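You operate a simulated robot arm through the tools that you are given. There is no shell and no other tool.

The job below is to be done with a simulated robot arm. You get a single attempt, and the scene is never put back.

TASK
Wall lamp off, swap its dead bulb for the new one, lamp on.
Fine: in that order; lay the dead bulb on the cabinet.

Only the result counts: the job must be done as asked and must still hold three seconds after the hand-in. Knocking over, shifting, dropping, spilling or breaking anything else fails it.

THE ROBOT
A 6-joint arm with a two-finger parallel gripper, fixed in place. Base frame: the origin is at the foot of the arm, x ahead of it, y to its left, z up. Lengths are in mm, angles in degrees, forces in N, time in s.
With the tool pointing down near the work surface it reaches from about 300 to 800 mm from the base axis. Its first joint turns from -166.0 to 166.0 degrees. Payload 3.91 kg.
The TCP is the grasp point between the finger pads, 30 mm short of the fingertips. In the tool frame z runs along the fingers and y along their closing line. Largest opening 110 mm; finger width 20, thickness 10; the body of the gripper, 48 by 112 mm, starts 55 mm behind the TCP.
Orientation is told as [roll, pitch, yaw] about the base's x, y, z axes, in that order, counted from this pose: with the fingers straight down and closing along the base's y, the tool's x points along the base's -x, its y along +y and its z along -z.

THE INTERFACE
- The arm moves only by the tool arm_command. Its arguments are lists of equal length, an entry for each row: "linear": the shift along the tool's x, y, z in units of 100 mm (1.0 is 100 mm), a list of three; "dr": the turn, a rotation vector about the tool's x, y, z in units of 180 degrees (1.0 is 180 degrees), a list of three; "fingers": the finger opening in cm, from 0 to 11. In form: {"linear": [[dx, dy, dz], ...], "dr": [[ax, ay, az], ...], "fingers": [fingers, ...]}. A call has 1 to 20 rows; each row is the pose to reach, as a shift and turn from the pose commanded when the call began, along the tool's axes at that moment. A call with a number of a shift or a turn outside -1 to 1 is refused whole. A row lasts 0.2 s, in which the tool goes at most 50 mm and 8.6 degrees; a call with a longer step from one row to the next is refused whole, and so is a gripper value outside its range. Where a pose cannot be reached the arm comes as near as it can. A force on the tool above 40 N (or 10 N above the force at the start of the call, whichever is more), or a blocked arm, ends the call early, and 0.2 s more pass. Each finger travels about 45 mm/s and halts on what it meets, pressing with about 30 N; the grip force reading is that of the motor and also rises with nothing between the fingers. The clock runs only during rows and for 0.2 s after the last one: add rows that repeat a pose to give the fingers time. It gives the time, the measured TCP pose, the force on the tool (base axes), the opening and the grip force at its end, in the units of the frame above (readings bear some noise), with the torque about the TCP (base axes, N m) and any sound that the robot's microphone picked up.
- Cameras (640 x 400 px; columns grow to the right, rows downward): "scene" is fixed at [219.9, -650.4, 1642.8]; the picture's right is [0.86, -0.51, 0.00], its down [-0.34, -0.57, -0.75] and it looks along [0.38, 0.64, -0.66] (base axes); focal length 357 px, centre (320, 200). "wrist" rides on the gripper at [77, 7, -114] in the tool frame; the picture's right is [-0.09, 1.00, 0.00], its down [-0.80, -0.07, -0.59] and it looks along [-0.59, -0.05, 0.80] (tool axes); focal length 270 px, centre (320, 200). There is no depth. A picture from a camera that has moved, and an enlarged one, comes with that camera's place and axes in the base frame and with its lens.
- get_image(camera): a new picture of that camera. No time passes.
- move_column(by): slides the trunk up (or, below 0, down) by that many mm; the arm rides with it, the base frame stays. It gives what a move gives, with no picture.
- enlarge(camera, box): a new picture of the part [left, top, right, bottom] of that camera's present view, enlarged. No time passes.
- finish_job(): hands the job in; it is judged then, once.

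Places have to be worked out from the pictures, the camera data and where the tool is seen. Open the gripper and draw the arm clear of the work before you hand the job in, unless the task says otherwise.

The tools are called after "Request:" by a JSON object that holds its "method" and its "body". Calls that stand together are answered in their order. arm_command: Moves the arm, as the interface text tells. Its arguments: {"type":"object","properties":{"linear":{"type":"array","items":{"type":"array","items":{"type":"number"}}},"dr":{"type":"array","items":{"type":"array","items":{"type":"number"}}},"fingers":{"type":"array","items":{"type":"number"}}},"required":["linear","dr","fingers"]} The other tools are called the same way: move_column (by) slides the trunk up or down; get_image (camera) takes a picture; enlarge (camera, box) takes an enlarged picture of a part of a camera's view; finish_job () hands the job in.

At the start:

```text
t: 0.0
eef_pos: [456.5, -222.3, 1370.5]
orientation: [-0.1, -0.1, 0.0]
ft_force: [-0.4, -0.7, -0.1]
torque: [-0.02, -0.03, 0.0]
gripper_width: 109.8
gripper_force: 0.1
trunk travel left (down, up): [-428.0, 182.0]
```

scene: 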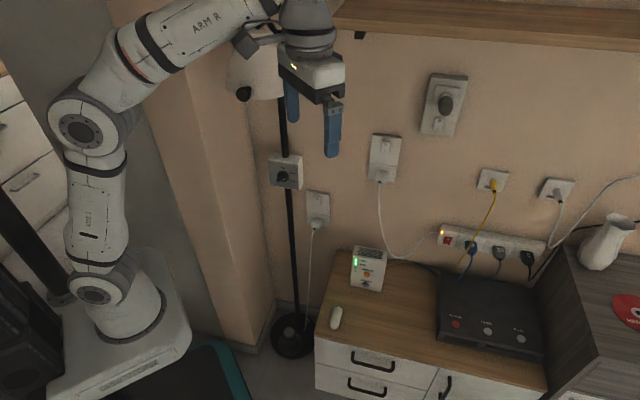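
wrist: 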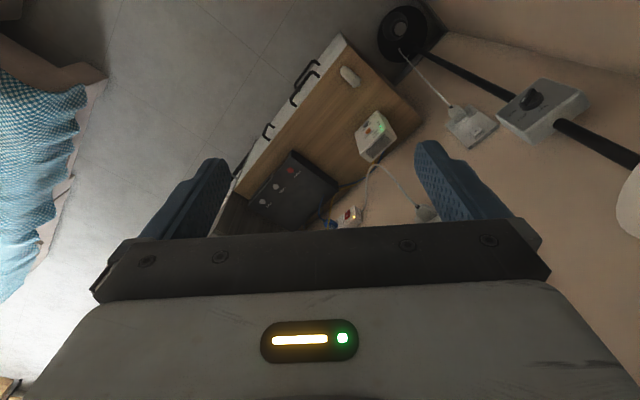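

I'll start by looking closely at the scene to find the lamp, its switch, and the new bulb.

Request:
{"method": "enlarge", "body": {"camera": "scene", "box": [200, 20, 360, 120]}}

Request:
{"method": "enlarge", "body": {"camera": "scene", "box": [240, 120, 400, 220]}}

Request:
{"method": "enlarge", "body": {"camera": "scene", "box": [300, 230, 460, 330]}}

Request:
{"method": "enlarge", "body": {"camera": "scene", "box": [420, 160, 640, 300]}}

Request:
{"method": "enlarge", "body": {"camera": "scene", "box": [360, 60, 520, 160]}}

```text
4.00 times, centred on (280, 70) of scene
camera zoom: at [219.9, -650.4, 1642.8], right [0.86, -0.51, 0.0], down [-0.34, -0.57, -0.75], along [0.38, 0.64, -0.66], focal length 1427 px, centre (480, 720)
```

zoom: 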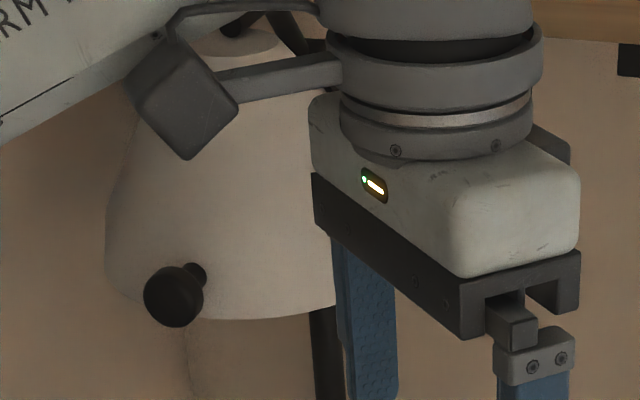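

```text
4.00 times, centred on (320, 170) of scene
camera zoom: at [219.9, -650.4, 1642.8], right [0.86, -0.51, 0.0], down [-0.34, -0.57, -0.75], along [0.38, 0.64, -0.66], focal length 1427 px, centre (320, 320)
```

zoom: 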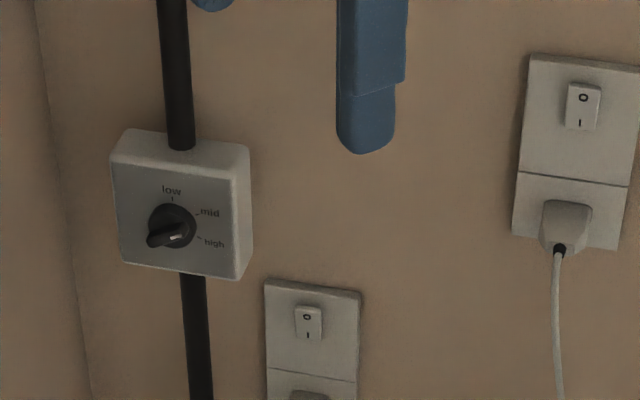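

```text
4.00 times, centred on (380, 280) of scene
camera zoom: at [219.9, -650.4, 1642.8], right [0.86, -0.51, 0.0], down [-0.34, -0.57, -0.75], along [0.38, 0.64, -0.66], focal length 1427 px, centre (80, -120)
```

zoom: 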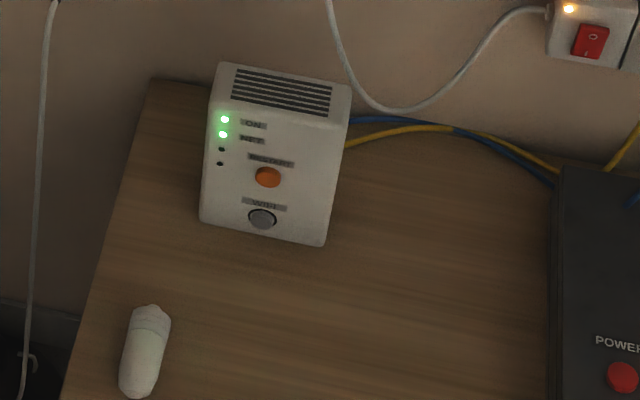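

```text
2.86 times, centred on (530, 230) of scene
camera zoom: at [219.9, -650.4, 1642.8], right [0.86, -0.51, 0.0], down [-0.34, -0.57, -0.75], along [0.38, 0.64, -0.66], focal length 1019 px, centre (-280, 114)
```

zoom: 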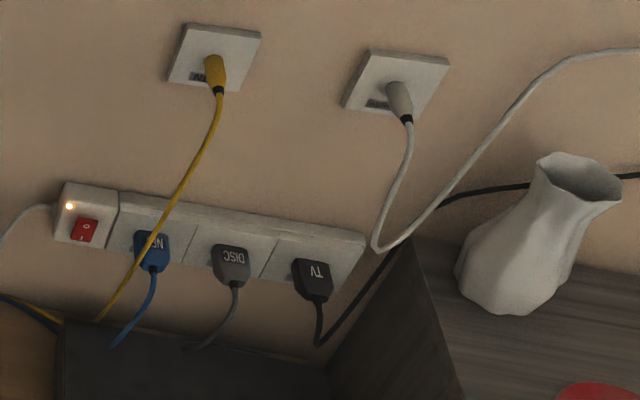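

```text
4.00 times, centred on (440, 110) of scene
camera zoom: at [219.9, -650.4, 1642.8], right [0.86, -0.51, 0.0], down [-0.34, -0.57, -0.75], along [0.38, 0.64, -0.66], focal length 1427 px, centre (-160, 560)
```

zoom: 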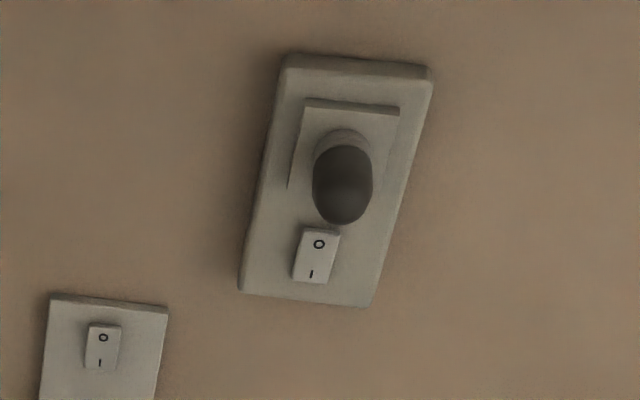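

The dark bulb on the tilted plate on the wall, with an O/I rocker under it, is the wall lamp. The white capsule on the cabinet is the new bulb. The wall looks to be about 47° off base x, so I first yaw the tool to face it.

Request:
{"method": "arm_command", "body": {"linear": [[0, 0, 0], [0, 0, 0], [0, 0, 0], [0, 0, 0], [0, 0, 0], [0, 0, 0]], "dr": [[0, 0, -0.045], [0, 0, -0.09], [0, 0, -0.135], [0, 0, -0.18], [0, 0, -0.225], [0, 0, -0.261]], "fingers": [11, 11, 11, 11, 11, 11]}}

Request:
{"method": "get_image", "body": {"camera": "wrist"}}

Request:
{"method": "get_image", "body": {"camera": "scene"}}

```text
t: 1.4
eef_pos: [456.7, -221.8, 1369.9]
orientation: [-0.2, -0.1, 47.1]
ft_force: [-0.3, 0.5, 0.2]
torque: [0.03, 0.02, -0.02]
gripper_width: 110.1
gripper_force: 0.1
trunk travel left (down, up): [-428.0, 182.0]
```

```text
taken
camera wrist: at [397.4, -273.5, 1482.6], right [-0.67, 0.74, 0.0], down [0.6, 0.54, 0.6], along [0.44, 0.4, -0.8], focal length 270 px, centre (320, 200)
```

wrist: 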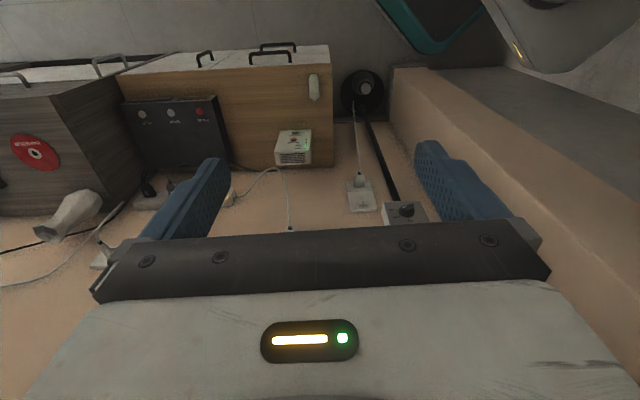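

```text
taken
```

scene: 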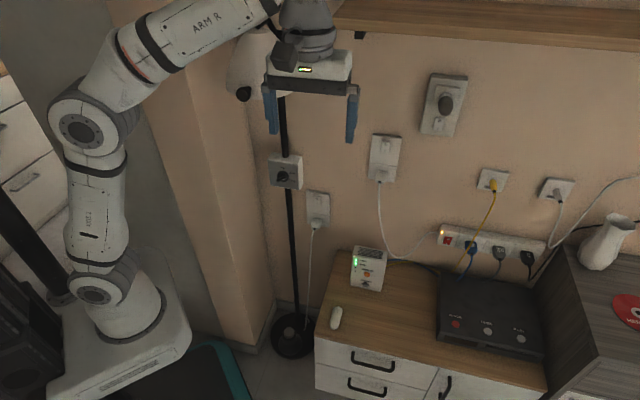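

The wall now lies square to the tool. Next I pitch the tool up to horizontal while moving it to about 130 mm in front of the wall lamp.

Request:
{"method": "arm_command", "body": {"linear": [[-0.19, -0.21, 0.14], [-0.38, -0.43, 0.28], [-0.57, -0.64, 0.42], [-0.76, -0.85, 0.57], [-0.95, -1.0, 0.71], [-1.0, -1.0, 0.85]], "dr": [[0, -0.045, 0], [0, -0.09, 0], [0, -0.135, 0], [0, -0.18, 0], [0, -0.225, 0], [0, -0.25, 0]], "fingers": [11, 11, 11, 11, 11, 11]}}

Request:
{"method": "get_image", "body": {"camera": "wrist"}}

Request:
{"method": "get_image", "body": {"camera": "scene"}}

```text
t: 2.8
eef_pos: [596.5, -216.5, 1283.6]
orientation: [-0.3, -45.0, 47.0]
ft_force: [0.2, -0.3, 0.4]
torque: [-0.04, -0.01, 0.0]
gripper_width: 110.1
gripper_force: 0.1
trunk travel left (down, up): [-428.0, 182.0]
```

```text
taken
camera wrist: at [498.8, -310.9, 1308.8], right [-0.69, 0.73, 0.06], down [0.15, 0.06, 0.99], along [0.71, 0.69, -0.15], focal length 270 px, centre (320, 200)
```

wrist: 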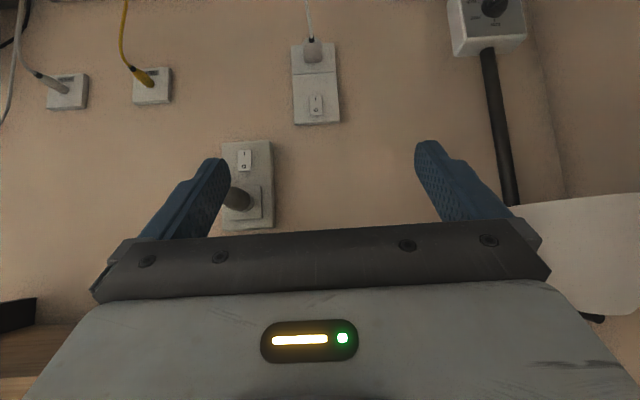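

```text
taken
```

scene: 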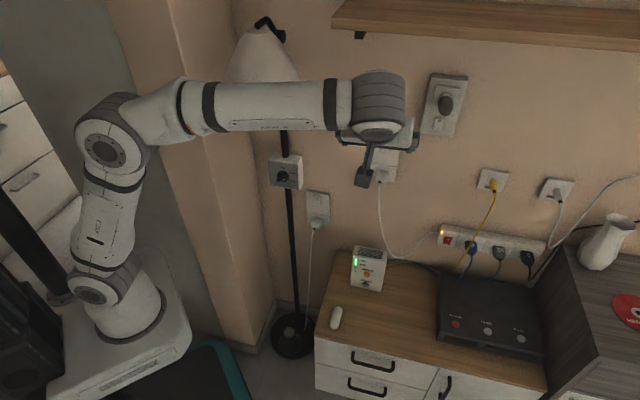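

Triangulating the lamp plate from both cameras puts it at about (967, -48, 1196), with the bulb axis near z ≈ 1220. I finish the pitch to horizontal while moving part of the way sideways and forward.

Request:
{"method": "arm_command", "body": {"linear": [[-0.04, -0.15, 0.12], [-0.08, -0.3, 0.24], [-0.12, -0.45, 0.36], [-0.16, -0.6, 0.48], [-0.2, -0.75, 0.6], [-0.24, -0.9, 0.72], [-0.24, -0.9, 0.72]], "dr": [[0, -0.045, 0], [0, -0.09, 0], [0, -0.135, 0], [0, -0.18, 0], [0, -0.225, 0], [0, -0.25, 0], [0, -0.25, 0]], "fingers": [11, 11, 11, 11, 11, 11, 11]}}

Request:
{"method": "get_image", "body": {"camera": "wrist"}}

Request:
{"method": "get_image", "body": {"camera": "scene"}}

```text
t: 4.4
eef_pos: [709.3, -229.3, 1250.2]
orientation: [-119.7, -89.8, 166.7]
ft_force: [0.6, 0.4, 0.7]
torque: [-0.06, 0.0, 0.0]
gripper_width: 109.8
gripper_force: 0.0
trunk travel left (down, up): [-428.0, 182.0]
```

```text
taken
camera wrist: at [625.9, -308.8, 1172.4], right [-0.73, 0.68, 0.09], down [-0.36, -0.48, 0.8], along [0.59, 0.55, 0.59], focal length 270 px, centre (320, 200)
```

wrist: 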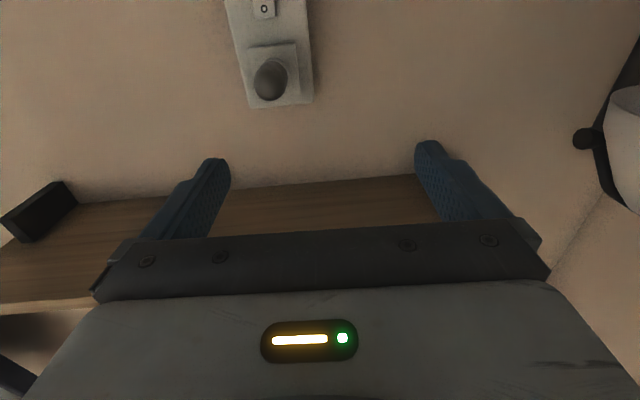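

```text
taken
```

scene: 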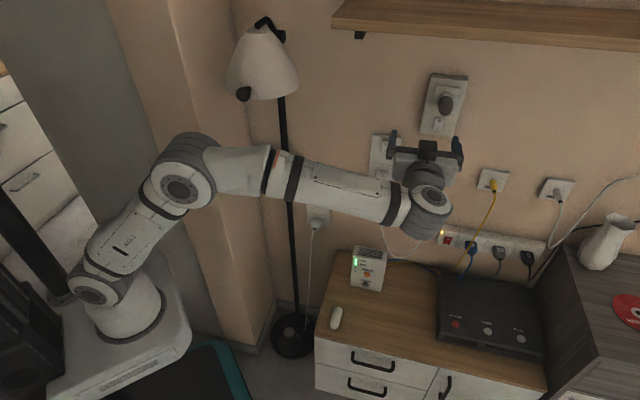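

The tool is now horizontal and the lamp plate is in the upper part of the wrist view. I'll enlarge it to see the bulb, socket and switch better.

Request:
{"method": "enlarge", "body": {"camera": "wrist", "box": [208, 0, 336, 80]}}

Request:
{"method": "enlarge", "body": {"camera": "wrist", "box": [208, 40, 336, 120]}}

Request:
{"method": "enlarge", "body": {"camera": "scene", "box": [404, 60, 484, 110]}}

Request:
{"method": "enlarge", "body": {"camera": "scene", "box": [404, 90, 484, 140]}}

Request:
{"method": "enlarge", "body": {"camera": "scene", "box": [300, 290, 380, 340]}}

```text
5.00 times, centred on (272, 40) of wrist
camera zoom: at [625.9, -308.8, 1172.4], right [-0.73, 0.68, 0.09], down [-0.36, -0.48, 0.8], along [0.59, 0.55, 0.59], focal length 1351 px, centre (560, 1000)
```

zoom: 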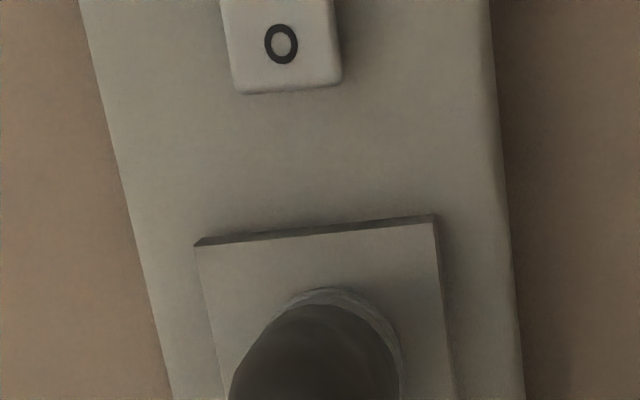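

```text
5.00 times, centred on (272, 80) of wrist
camera zoom: at [625.9, -308.8, 1172.4], right [-0.73, 0.68, 0.09], down [-0.36, -0.48, 0.8], along [0.59, 0.55, 0.59], focal length 1351 px, centre (560, 800)
```

zoom: 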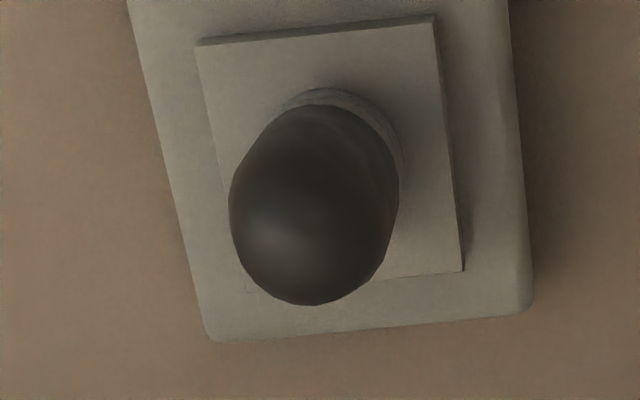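

```text
8.00 times, centred on (444, 85) of scene
camera zoom: at [219.9, -650.4, 1642.8], right [0.86, -0.51, 0.0], down [-0.34, -0.57, -0.75], along [0.38, 0.64, -0.66], focal length 2853 px, centre (-672, 1120)
```

zoom: 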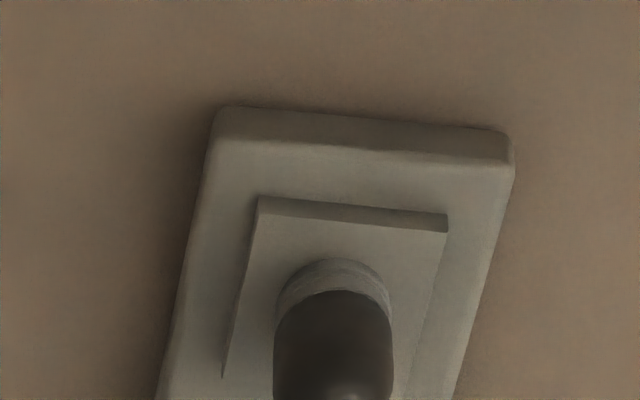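

```text
8.00 times, centred on (444, 115) of scene
camera zoom: at [219.9, -650.4, 1642.8], right [0.86, -0.51, 0.0], down [-0.34, -0.57, -0.75], along [0.38, 0.64, -0.66], focal length 2853 px, centre (-672, 880)
```

zoom: 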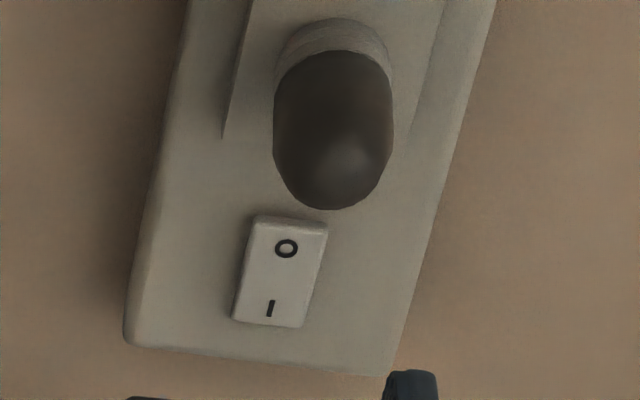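

```text
8.00 times, centred on (340, 315) of scene
camera zoom: at [219.9, -650.4, 1642.8], right [0.86, -0.51, 0.0], down [-0.34, -0.57, -0.75], along [0.38, 0.64, -0.66], focal length 2853 px, centre (160, -720)
```

zoom: 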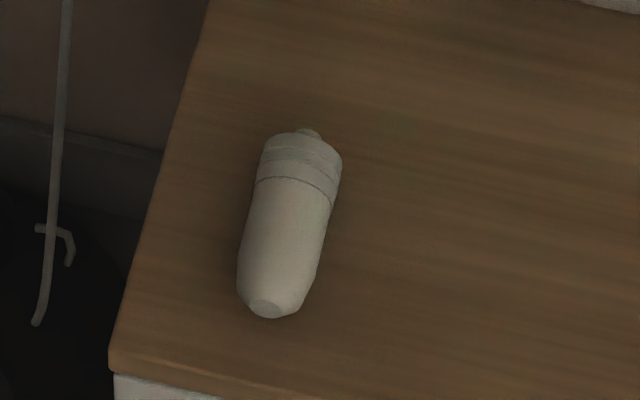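

It's a plate with a rocker below and a bulb in a ring socket, and the new bulb on the cabinet has its cap pointing to the wall. I tilt the tool down by 36° so the wrist camera looks straight at the plate, and I move closer in front of it.

Request:
{"method": "arm_command", "body": {"linear": [[0.1, -0.12, 0.2], [0.2, -0.25, 0.4], [0.3, -0.37, 0.6], [0.4, -0.5, 0.8], [0.5, -0.62, 1.0], [0.5, -0.62, 1.0]], "dr": [[0, 0.04, 0], [0, 0.08, 0], [0, 0.12, 0], [0, 0.16, 0], [0, 0.2, 0], [0, 0.2, 0]], "fingers": [11, 11, 11, 11, 11, 11]}}

Request:
{"method": "get_image", "body": {"camera": "wrist"}}

Request:
{"method": "get_image", "body": {"camera": "scene"}}

```text
t: 5.8
eef_pos: [808.2, -195.4, 1191.1]
orientation: [-0.2, -53.9, 47.1]
ft_force: [-0.4, 0.1, -0.8]
torque: [0.01, -0.02, -0.02]
gripper_width: 110.0
gripper_force: 0.0
out of reach, approached as far as the arm can: row 5, 6
trunk travel left (down, up): [-428.0, 182.0]
```

```text
taken
camera wrist: at [708.0, -290.4, 1195.7], right [-0.69, 0.72, 0.07], down [0.04, -0.05, 1.0], along [0.72, 0.69, 0.01], focal length 270 px, centre (320, 200)
```

wrist: 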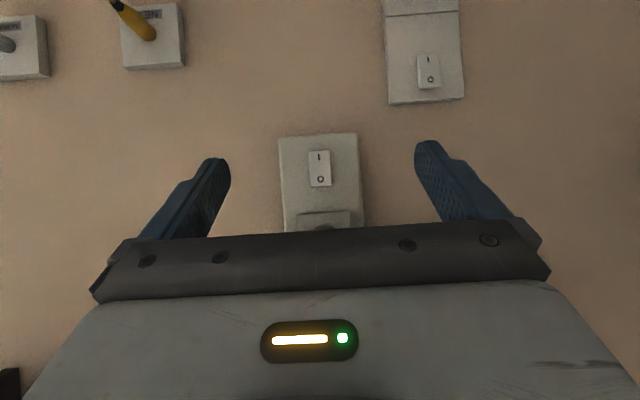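

```text
taken
```

scene: 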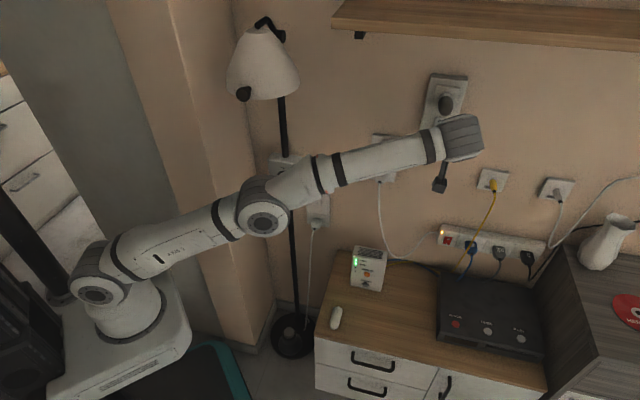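

The arm is at the edge of its reach because the shoulder is low, so the trunk must go up. First I enlarge this face-on view of the plate to read the rocker.

Request:
{"method": "enlarge", "body": {"camera": "wrist", "box": [256, 130, 384, 210]}}

Request:
{"method": "enlarge", "body": {"camera": "wrist", "box": [288, 140, 352, 180]}}

Request:
{"method": "enlarge", "body": {"camera": "wrist", "box": [396, 40, 460, 80]}}

```text
5.00 times, centred on (320, 170) of wrist
camera zoom: at [708.0, -290.4, 1195.7], right [-0.69, 0.72, 0.07], down [0.04, -0.05, 1.0], along [0.72, 0.69, 0.01], focal length 1351 px, centre (320, 350)
```

zoom: 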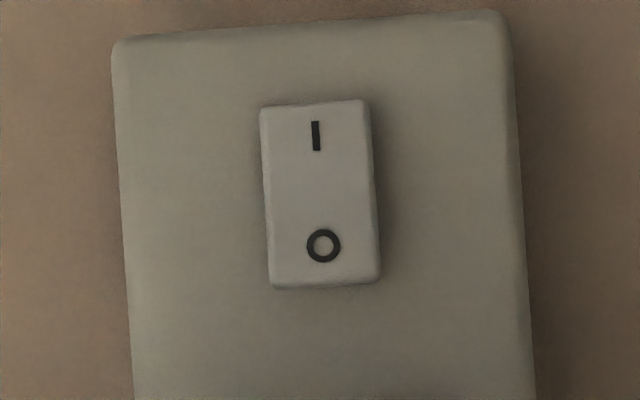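

```text
10.00 times, centred on (320, 160) of wrist
camera zoom: at [708.0, -290.4, 1195.7], right [-0.69, 0.72, 0.07], down [0.04, -0.05, 1.0], along [0.72, 0.69, 0.01], focal length 2703 px, centre (320, 600)
```

zoom: 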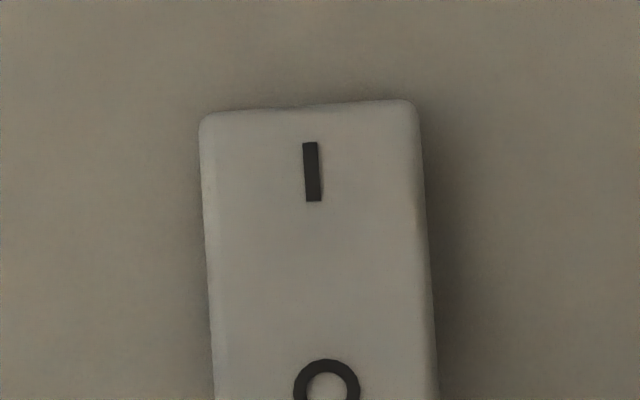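

```text
10.00 times, centred on (428, 60) of wrist
camera zoom: at [708.0, -290.4, 1195.7], right [-0.69, 0.72, 0.07], down [0.04, -0.05, 1.0], along [0.72, 0.69, 0.01], focal length 2703 px, centre (-760, 1600)
```

zoom: 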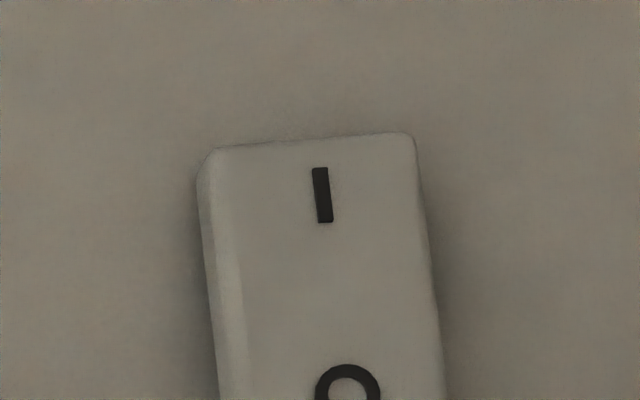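

Face-on I can't tell which end is pressed, so I compare this rocker from the oblique scene view with the router socket's rocker, which is presumably on.

Request:
{"method": "enlarge", "body": {"camera": "scene", "box": [420, 110, 452, 130]}}

Request:
{"method": "enlarge", "body": {"camera": "scene", "box": [370, 135, 402, 155]}}

Request:
{"method": "enlarge", "body": {"camera": "scene", "box": [301, 190, 333, 210]}}

Request:
{"method": "enlarge", "body": {"camera": "scene", "box": [432, 230, 464, 250]}}

Request:
{"method": "enlarge", "body": {"camera": "wrist", "box": [412, 45, 444, 65]}}

Request:
{"method": "enlarge", "body": {"camera": "wrist", "box": [304, 170, 336, 190]}}

```text
16.00 times, centred on (436, 120) of scene
camera zoom: at [219.9, -650.4, 1642.8], right [0.86, -0.51, 0.0], down [-0.34, -0.57, -0.75], along [0.38, 0.64, -0.66], focal length 5706 px, centre (-1536, 1480)
```

zoom: 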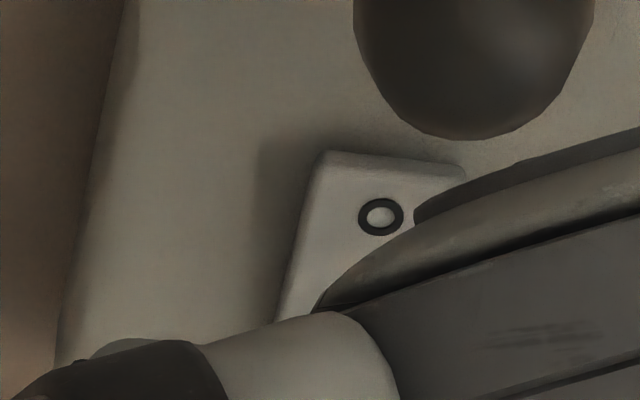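

```text
16.00 times, centred on (386, 145) of scene
camera zoom: at [219.9, -650.4, 1642.8], right [0.86, -0.51, 0.0], down [-0.34, -0.57, -0.75], along [0.38, 0.64, -0.66], focal length 5706 px, centre (-736, 1080)
```

zoom: 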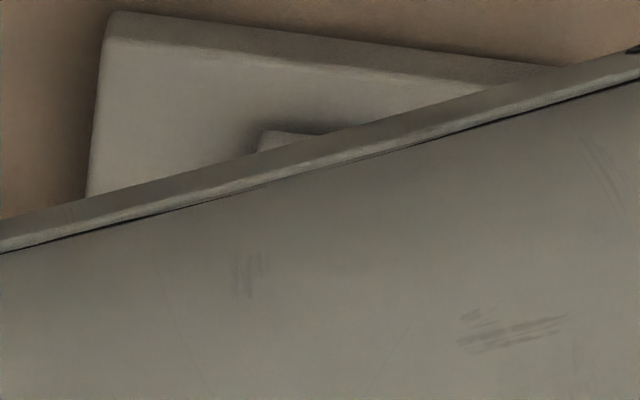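

```text
16.00 times, centred on (317, 200) of scene
camera zoom: at [219.9, -650.4, 1642.8], right [0.86, -0.51, 0.0], down [-0.34, -0.57, -0.75], along [0.38, 0.64, -0.66], focal length 5706 px, centre (368, 200)
```

zoom: 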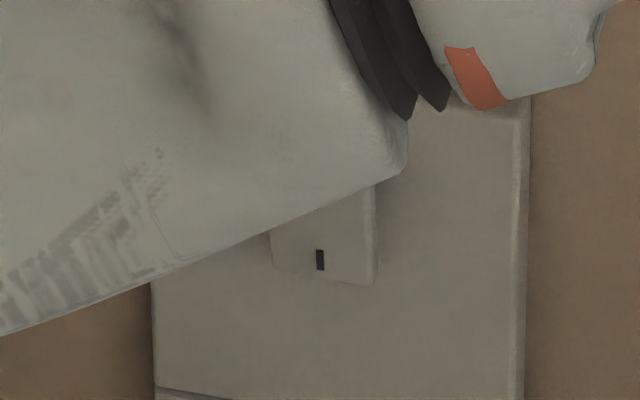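

```text
16.00 times, centred on (448, 240) of scene
camera zoom: at [219.9, -650.4, 1642.8], right [0.86, -0.51, 0.0], down [-0.34, -0.57, -0.75], along [0.38, 0.64, -0.66], focal length 5706 px, centre (-1728, -440)
```

zoom: 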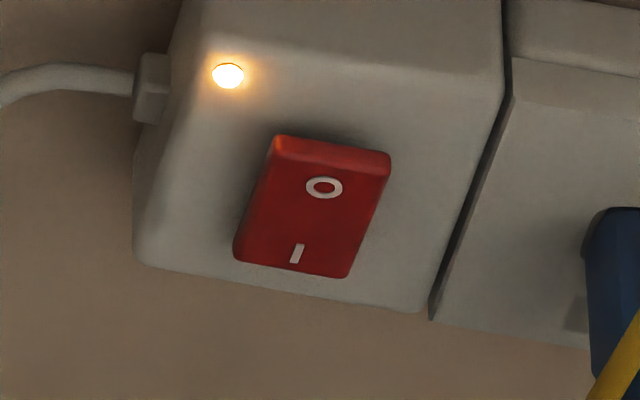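

```text
16.00 times, centred on (428, 55) of wrist
camera zoom: at [708.0, -290.4, 1195.7], right [-0.69, 0.72, 0.07], down [0.04, -0.05, 1.0], along [0.72, 0.69, 0.01], focal length 4325 px, centre (-1408, 2520)
```

zoom: 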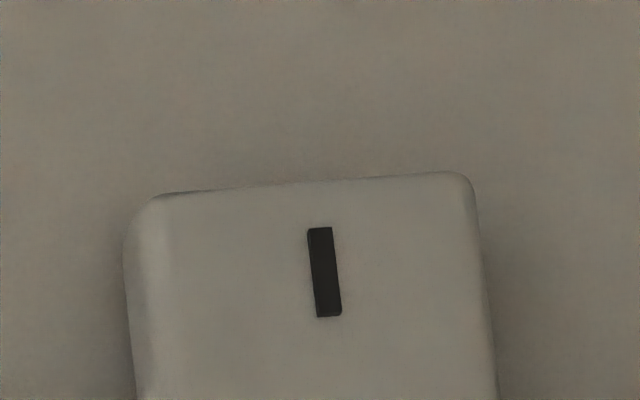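

```text
16.00 times, centred on (320, 180) of wrist
camera zoom: at [708.0, -290.4, 1195.7], right [-0.69, 0.72, 0.07], down [0.04, -0.05, 1.0], along [0.72, 0.69, 0.01], focal length 4325 px, centre (320, 520)
```

zoom: 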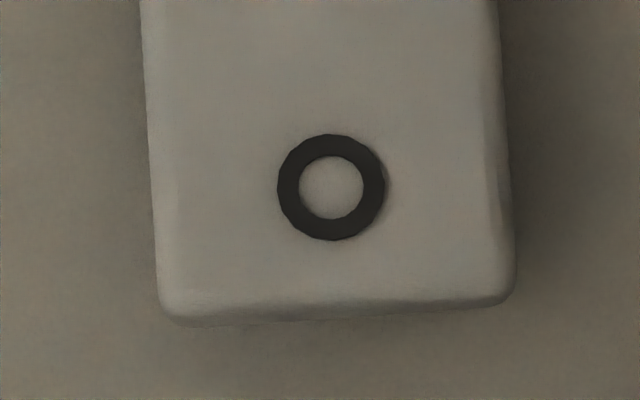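

I estimate the rocker's O mark near (922, -80, 1175). To get working reach I first back off 100 mm from the wall, then raise the trunk by 180 mm.

Request:
{"method": "arm_command", "body": {"linear": [[0.2, 0, -0.27], [0.4, 0, -0.54], [0.588, 0, -0.809]], "dr": [[0, 0, 0], [0, 0, 0], [0, 0, 0]], "fingers": [11, 11, 11]}}

Request:
{"method": "move_column", "body": {"by": 175}}

Request:
{"method": "get_image", "body": {"camera": "scene"}}

```text
t: 6.6
eef_pos: [739.7, -268.3, 1191.9]
orientation: [-0.3, -54.0, 47.3]
ft_force: [0.0, 0.1, -0.4]
torque: [0.0, 0.0, 0.02]
gripper_width: 109.8
gripper_force: 0.1
trunk travel left (down, up): [-428.0, 182.0]
```

```text
t: 8.6
eef_pos: [739.6, -267.9, 1366.5]
orientation: [-0.1, -54.0, 47.2]
ft_force: [1.0, -0.2, 0.7]
torque: [0.0, 0.0, 0.0]
gripper_width: 109.8
gripper_force: 0.1
trunk travel left (down, up): [-603.0, 7.0]
```

```text
taken
```

scene: 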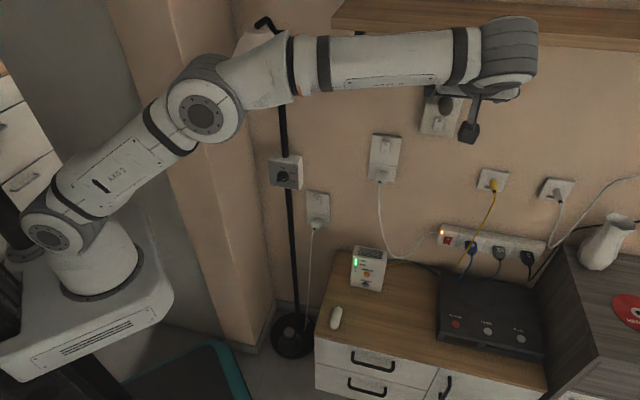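

The shoulder now has room. I lower the tool, pitch it to horizontal and close the fingers so they can press the rocker's O end, which I place at z ≈ 1174.

Request:
{"method": "arm_command", "body": {"linear": [[0.16, -0.01, 0.12], [0.32, -0.03, 0.24], [0.48, -0.04, 0.35], [0.65, -0.06, 0.47], [0.809, -0.07, 0.588], [0.809, -0.07, 0.588], [0.809, -0.07, 0.588]], "dr": [[0, -0.04, 0], [0, -0.08, 0], [0, -0.12, 0], [0, -0.16, 0], [0, -0.2, 0], [0, -0.2, 0], [0, -0.2, 0]], "fingers": [9, 7, 5, 3, 1, 0, 0]}}

Request:
{"method": "arm_command", "body": {"linear": [[0.3, 0, 0.2], [0.6, 0, 0.4], [0.88, 0, 0.6], [0.88, 0, 0.6]], "dr": [[0, 0, 0], [0, 0, 0], [0, 0, 0], [0, 0, 0]], "fingers": [0, 0, 0, 0]}}

Request:
{"method": "get_image", "body": {"camera": "wrist"}}

Request:
{"method": "get_image", "body": {"camera": "scene"}}

```text
t: 10.2
eef_pos: [746.8, -270.8, 1268.0]
orientation: [-114.2, -89.8, 161.1]
ft_force: [0.4, 0.3, -0.5]
torque: [0.03, 0.01, 0.02]
gripper_width: 0.0
gripper_force: 26.2
trunk travel left (down, up): [-603.0, 7.0]
```

```text
t: 11.2
eef_pos: [788.4, -226.6, 1177.7]
orientation: [-100.3, -89.8, 147.3]
ft_force: [-0.3, -0.7, 0.7]
torque: [0.03, 0.01, 0.0]
gripper_width: 0.0
gripper_force: 30.3
trunk travel left (down, up): [-603.0, 7.0]
```

```text
taken
camera wrist: at [704.6, -305.5, 1100.2], right [-0.73, 0.68, 0.08], down [-0.36, -0.48, 0.8], along [0.59, 0.55, 0.59], focal length 270 px, centre (320, 200)
```

wrist: 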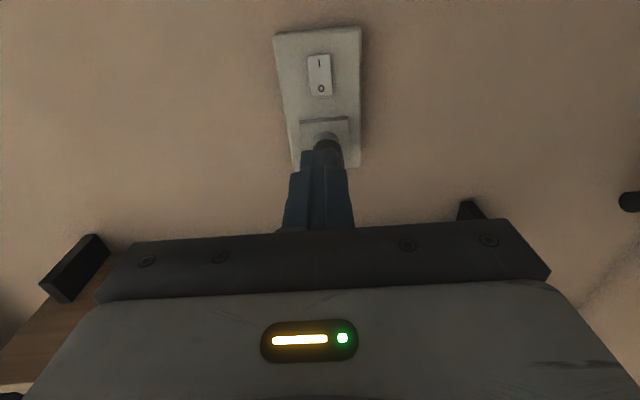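

```text
taken
```

scene: 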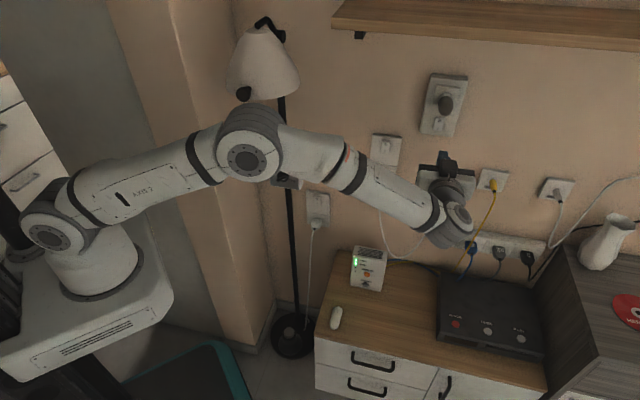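

The tool is horizontal and about 85–110 mm short of the switch. I enlarge the wrist view to refine where the O end is relative to the fingertips.

Request:
{"method": "enlarge", "body": {"camera": "wrist", "box": [256, 20, 384, 100]}}

Request:
{"method": "enlarge", "body": {"camera": "wrist", "box": [256, 100, 384, 180]}}

Request:
{"method": "enlarge", "body": {"camera": "scene", "box": [404, 90, 484, 140]}}

```text
5.00 times, centred on (320, 60) of wrist
camera zoom: at [704.6, -305.5, 1100.2], right [-0.73, 0.68, 0.08], down [-0.36, -0.48, 0.8], along [0.59, 0.55, 0.59], focal length 1351 px, centre (320, 900)
```

zoom: 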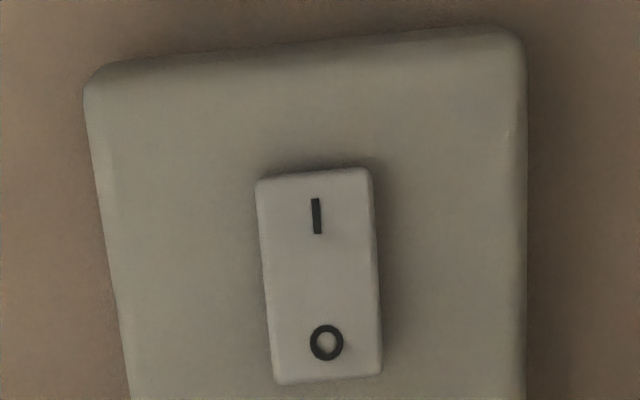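

```text
5.00 times, centred on (320, 140) of wrist
camera zoom: at [704.6, -305.5, 1100.2], right [-0.73, 0.68, 0.08], down [-0.36, -0.48, 0.8], along [0.59, 0.55, 0.59], focal length 1351 px, centre (320, 500)
```

zoom: 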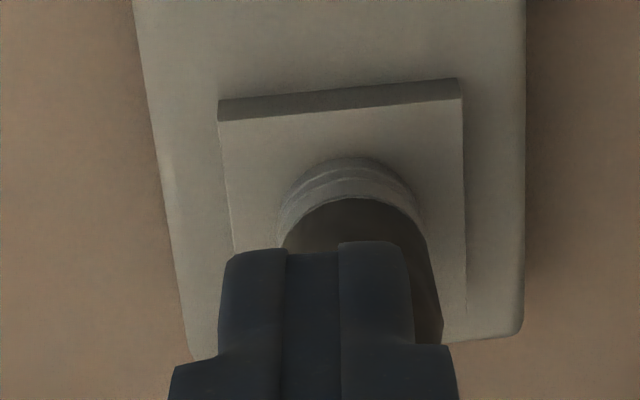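

```text
8.00 times, centred on (444, 115) of scene
camera zoom: at [219.9, -650.4, 1642.8], right [0.86, -0.51, 0.0], down [-0.34, -0.57, -0.75], along [0.38, 0.64, -0.66], focal length 2853 px, centre (-672, 880)
```

zoom: 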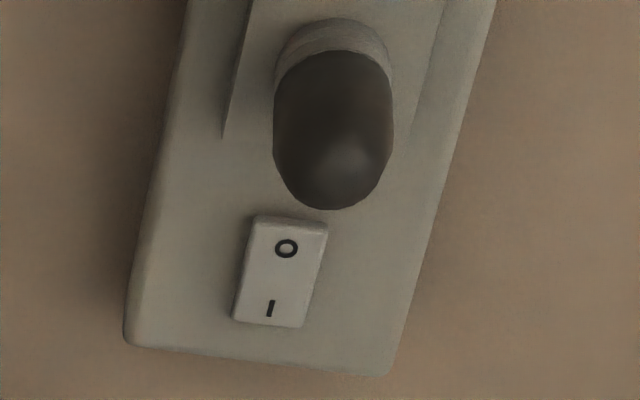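

The O mark triangulates consistently to n ≈ 556 mm along the wall normal and z ≈ 1175, with the rocker spanning z = 1144 to 1182. The closed fingertips are lined up with its upper half, so I close most of the gap quickly and then feel forward in small steps.

Request:
{"method": "arm_command", "body": {"linear": [[0, 0.02, 0.25], [0, 0.02, 0.5], [0, 0.02, 0.75], [0, 0.02, 1.0], [0, 0.02, 1.0]], "dr": [[0, 0, 0], [0, 0, 0], [0, 0, 0], [0, 0, 0], [0, 0, 0]], "fingers": [0, 0, 0, 0, 0]}}

Request:
{"method": "enlarge", "body": {"camera": "wrist", "box": [224, 40, 416, 160]}}

Request:
{"method": "enlarge", "body": {"camera": "scene", "box": [380, 80, 508, 160]}}

```text
t: 12.4
eef_pos: [855.1, -153.2, 1180.4]
orientation: [-100.9, -89.8, 148.0]
ft_force: [-0.6, 0.8, -0.2]
torque: [-0.01, 0.0, -0.02]
gripper_width: 0.0
gripper_force: 30.7
trunk travel left (down, up): [-603.0, 7.0]
```

```text
3.33 times, centred on (320, 100) of wrist
camera zoom: at [770.3, -232.3, 1101.8], right [-0.73, 0.68, 0.09], down [-0.36, -0.48, 0.8], along [0.59, 0.55, 0.59], focal length 901 px, centre (320, 533)
```

zoom: 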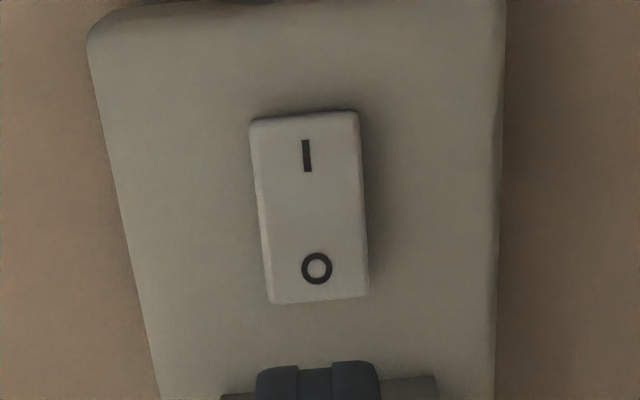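

```text
5.00 times, centred on (444, 120) of scene
camera zoom: at [219.9, -650.4, 1642.8], right [0.86, -0.51, 0.0], down [-0.34, -0.57, -0.75], along [0.38, 0.64, -0.66], focal length 1783 px, centre (-300, 600)
```

zoom: 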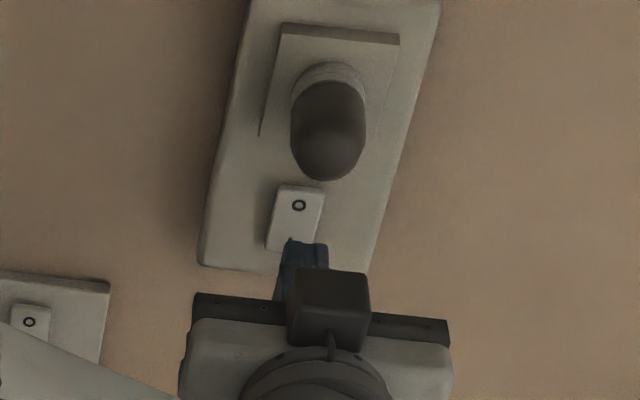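

The tip is about 55 mm from the rocker and aligned at z ≈ 1179 and q ≈ -730. I advance and feel for contact with the O end.

Request:
{"method": "arm_command", "body": {"linear": [[0.01, 0.01, 0.15], [0.02, 0.01, 0.3], [0.02, 0.01, 0.42], [0.02, 0.01, 0.45], [0.02, 0.01, 0.475], [0.02, 0.01, 0.5], [0.02, 0.01, 0.525], [0.02, 0.01, 0.55], [0.02, 0.01, 0.57], [0.02, 0.01, 0.59]], "dr": [[0, 0, 0], [0, 0, 0], [0, 0, 0], [0, 0, 0], [0, 0, 0], [0, 0, 0], [0, 0, 0], [0, 0, 0], [0, 0, 0], [0, 0, 0]], "fingers": [0, 0, 0, 0, 0, 0, 0, 0, 0, 0]}}

Request:
{"method": "get_image", "body": {"camera": "wrist"}}

Request:
{"method": "enlarge", "body": {"camera": "scene", "box": [380, 80, 508, 160]}}

```text
t: 14.6
eef_pos: [892.9, -108.9, 1176.9]
orientation: [-103.0, -89.8, 150.0]
ft_force: [-0.3, -0.3, 0.7]
torque: [0.03, -0.03, -0.01]
gripper_width: 0.1
gripper_force: 29.9
trunk travel left (down, up): [-603.0, 7.0]
```

```text
taken
camera wrist: at [808.9, -188.6, 1099.0], right [-0.73, 0.68, 0.09], down [-0.36, -0.48, 0.8], along [0.59, 0.55, 0.59], focal length 270 px, centre (320, 200)
```

wrist: 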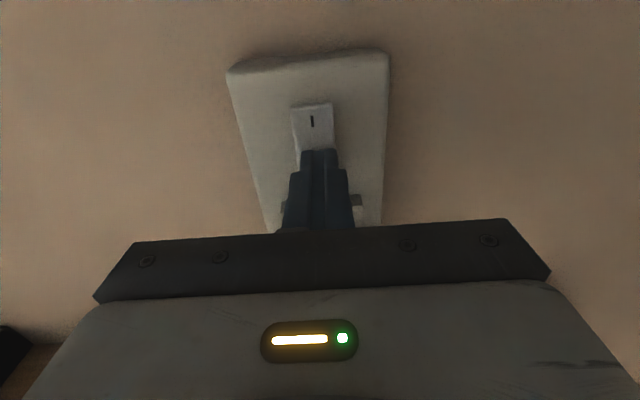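

```text
5.00 times, centred on (444, 120) of scene
camera zoom: at [219.9, -650.4, 1642.8], right [0.86, -0.51, 0.0], down [-0.34, -0.57, -0.75], along [0.38, 0.64, -0.66], focal length 1783 px, centre (-300, 600)
```

zoom: 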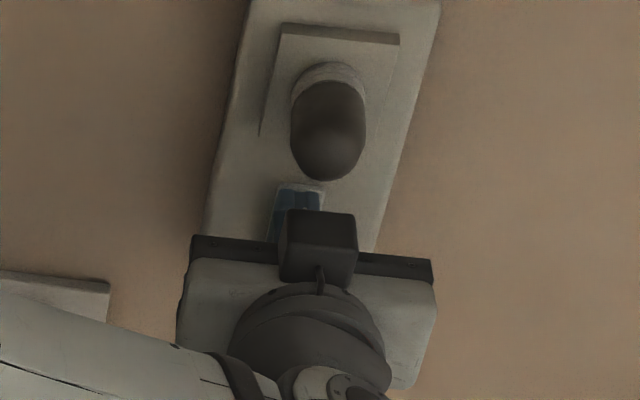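

There's no contact force yet, with the tip at n ≈ 559. I enlarge to see the remaining gap.

Request:
{"method": "enlarge", "body": {"camera": "wrist", "box": [256, 90, 384, 170]}}

Request:
{"method": "enlarge", "body": {"camera": "scene", "box": [420, 107, 460, 132]}}

```text
5.00 times, centred on (320, 130) of wrist
camera zoom: at [808.9, -188.6, 1099.0], right [-0.73, 0.68, 0.09], down [-0.36, -0.48, 0.8], along [0.59, 0.55, 0.59], focal length 1351 px, centre (320, 550)
```

zoom: 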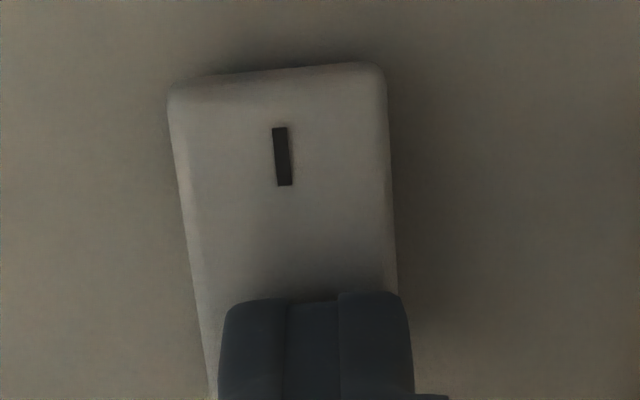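

```text
16.00 times, centred on (440, 120) of scene
camera zoom: at [219.9, -650.4, 1642.8], right [0.86, -0.51, 0.0], down [-0.34, -0.57, -0.75], along [0.38, 0.64, -0.66], focal length 5706 px, centre (-1600, 1488)
```

zoom: 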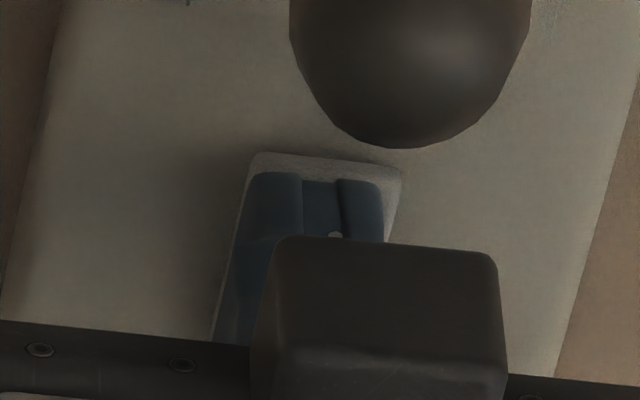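

The tip is right at the rocker face and well centred on the O half. I keep pushing in small steps until I feel it or hear it click.

Request:
{"method": "arm_command", "body": {"linear": [[0, 0, 0.02], [0, 0, 0.04], [0, 0, 0.06], [0, 0, 0.08], [0, 0, 0.1], [0, 0, 0.12]], "dr": [[0, 0, 0], [0, 0, 0], [0, 0, 0], [0, 0, 0], [0, 0, 0], [0, 0, 0]], "fingers": [0, 0, 0, 0, 0, 0]}}

Request:
{"method": "enlarge", "body": {"camera": "wrist", "box": [256, 90, 384, 170]}}

```text
t: 15.6
eef_pos: [892.9, -108.7, 1177.1]
orientation: [-34.1, -89.9, 80.9]
ft_force: [-21.4, -7.1, 1.4]
torque: [-0.12, 0.14, 0.18]
gripper_width: 0.0
gripper_force: 30.3
trunk travel left (down, up): [-603.0, 7.0]
stopped in row 4: the force on the tool passed its limit at 44 N (the readings are from after the stop); the commanded pose is now the measured one
```

```text
5.00 times, centred on (320, 130) of wrist
camera zoom: at [809.0, -188.0, 1099.5], right [-0.73, 0.68, 0.09], down [-0.35, -0.48, 0.8], along [0.59, 0.55, 0.59], focal length 1351 px, centre (320, 550)
```

zoom: 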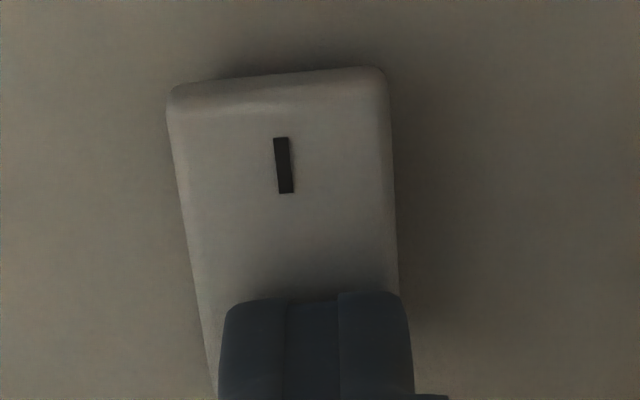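

The force rose to 44 N and the I end now looks more proud than before. I back off 60 mm and check the rocker.

Request:
{"method": "arm_command", "body": {"linear": [[0, 0, -0.1], [0, 0, -0.3], [0, 0, -0.6], [0, 0, -0.6]], "dr": [[0, 0, 0], [0, 0, 0], [0, 0, 0], [0, 0, 0]], "fingers": [0, 0, 0, 0]}}

Request:
{"method": "enlarge", "body": {"camera": "wrist", "box": [224, 40, 416, 160]}}

Request:
{"method": "enlarge", "body": {"camera": "scene", "box": [404, 90, 484, 140]}}

```text
t: 16.6
eef_pos: [856.7, -148.7, 1176.1]
orientation: [7.4, -89.9, 39.5]
ft_force: [-0.1, -0.2, -0.3]
torque: [-0.01, 0.03, 0.0]
gripper_width: 0.0
gripper_force: 29.7
trunk travel left (down, up): [-603.0, 7.0]
```

```text
3.33 times, centred on (320, 100) of wrist
camera zoom: at [771.1, -228.4, 1098.0], right [-0.73, 0.68, 0.09], down [-0.35, -0.48, 0.8], along [0.59, 0.55, 0.59], focal length 901 px, centre (320, 533)
```

zoom: 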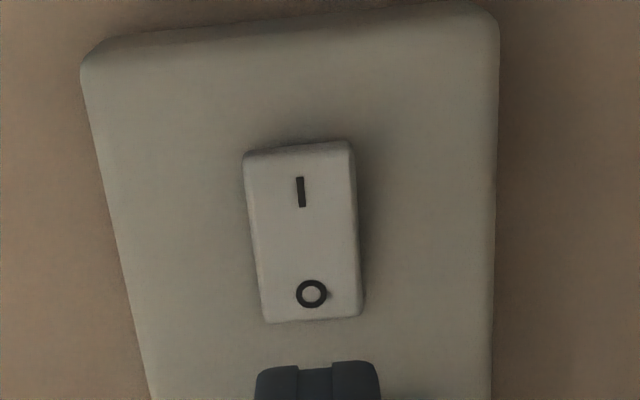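

```text
8.00 times, centred on (444, 115) of scene
camera zoom: at [219.9, -650.4, 1642.8], right [0.86, -0.51, 0.0], down [-0.34, -0.57, -0.75], along [0.38, 0.64, -0.66], focal length 2853 px, centre (-672, 880)
```

zoom: 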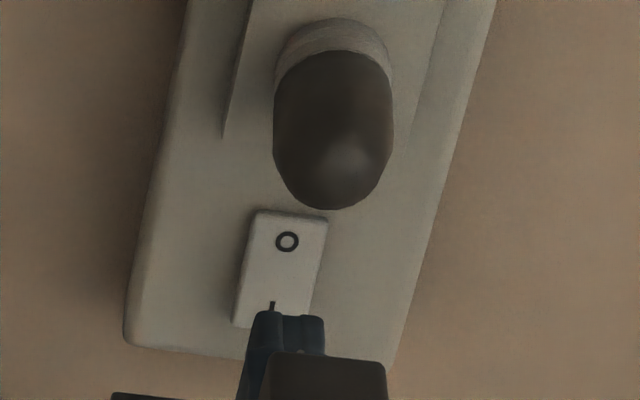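

The O mark has sunk in by about 3.5 mm and the I end is proud, so the lamp is now off. Next I back off, open the fingers, and rise to the bulb's axis at z ≈ 1238 for a close look at how the bulb is held.

Request:
{"method": "arm_command", "body": {"linear": [[0, 0, -0.3], [0, 0, -0.6], [0, 0, -0.85], [-0.2, 0, -0.85], [-0.4, 0, -0.85], [-0.62, 0, -0.85], [-0.62, 0, -0.85], [-0.62, 0, -0.85]], "dr": [[0, 0, 0], [0, 0, 0], [0, 0, 0], [0, 0, 0], [0, 0, 0], [0, 0, 0], [0, 0, 0], [0, 0, 0]], "fingers": [1, 3, 5, 7, 9, 11, 11, 11]}}

Request:
{"method": "get_image", "body": {"camera": "wrist"}}

Request:
{"method": "enlarge", "body": {"camera": "wrist", "box": [256, 80, 384, 160]}}

Request:
{"method": "enlarge", "body": {"camera": "scene", "box": [425, 85, 465, 110]}}

```text
t: 18.4
eef_pos: [798.6, -213.4, 1237.3]
orientation: [14.5, -89.8, 32.4]
ft_force: [-0.5, -1.3, 0.2]
torque: [0.0, 0.01, 0.02]
gripper_width: 110.0
gripper_force: 0.0
trunk travel left (down, up): [-603.0, 7.0]
```

```text
taken
camera wrist: at [714.1, -291.7, 1159.6], right [-0.73, 0.68, 0.09], down [-0.35, -0.48, 0.8], along [0.59, 0.55, 0.59], focal length 270 px, centre (320, 200)
```

wrist: 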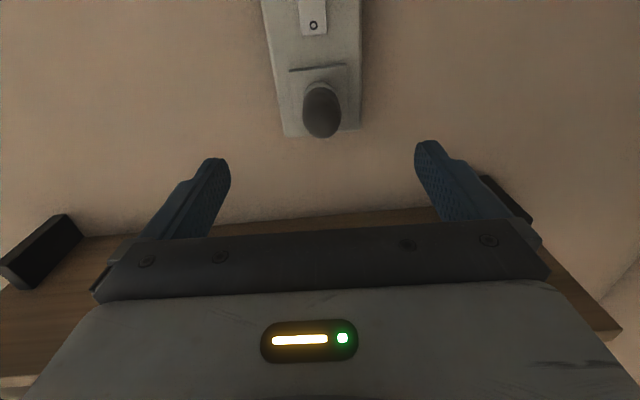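

```text
5.00 times, centred on (320, 120) of wrist
camera zoom: at [714.1, -291.7, 1159.6], right [-0.73, 0.68, 0.09], down [-0.35, -0.48, 0.8], along [0.59, 0.55, 0.59], focal length 1351 px, centre (320, 600)
```

zoom: 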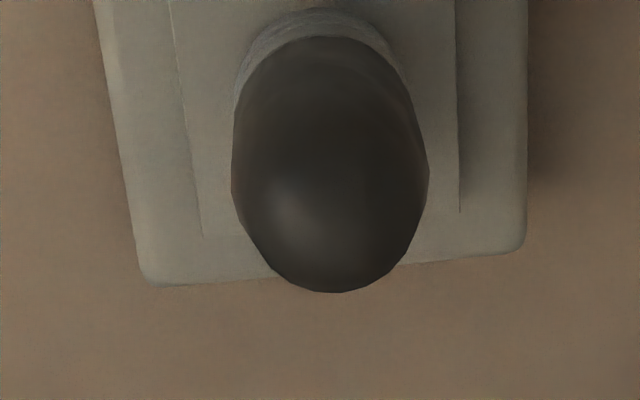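

```text
16.00 times, centred on (445, 98) of scene
camera zoom: at [219.9, -650.4, 1642.8], right [0.86, -0.51, 0.0], down [-0.34, -0.57, -0.75], along [0.38, 0.64, -0.66], focal length 5706 px, centre (-1680, 1840)
```

zoom: 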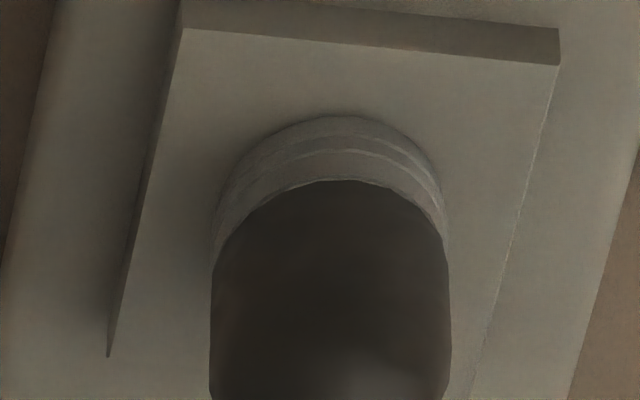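

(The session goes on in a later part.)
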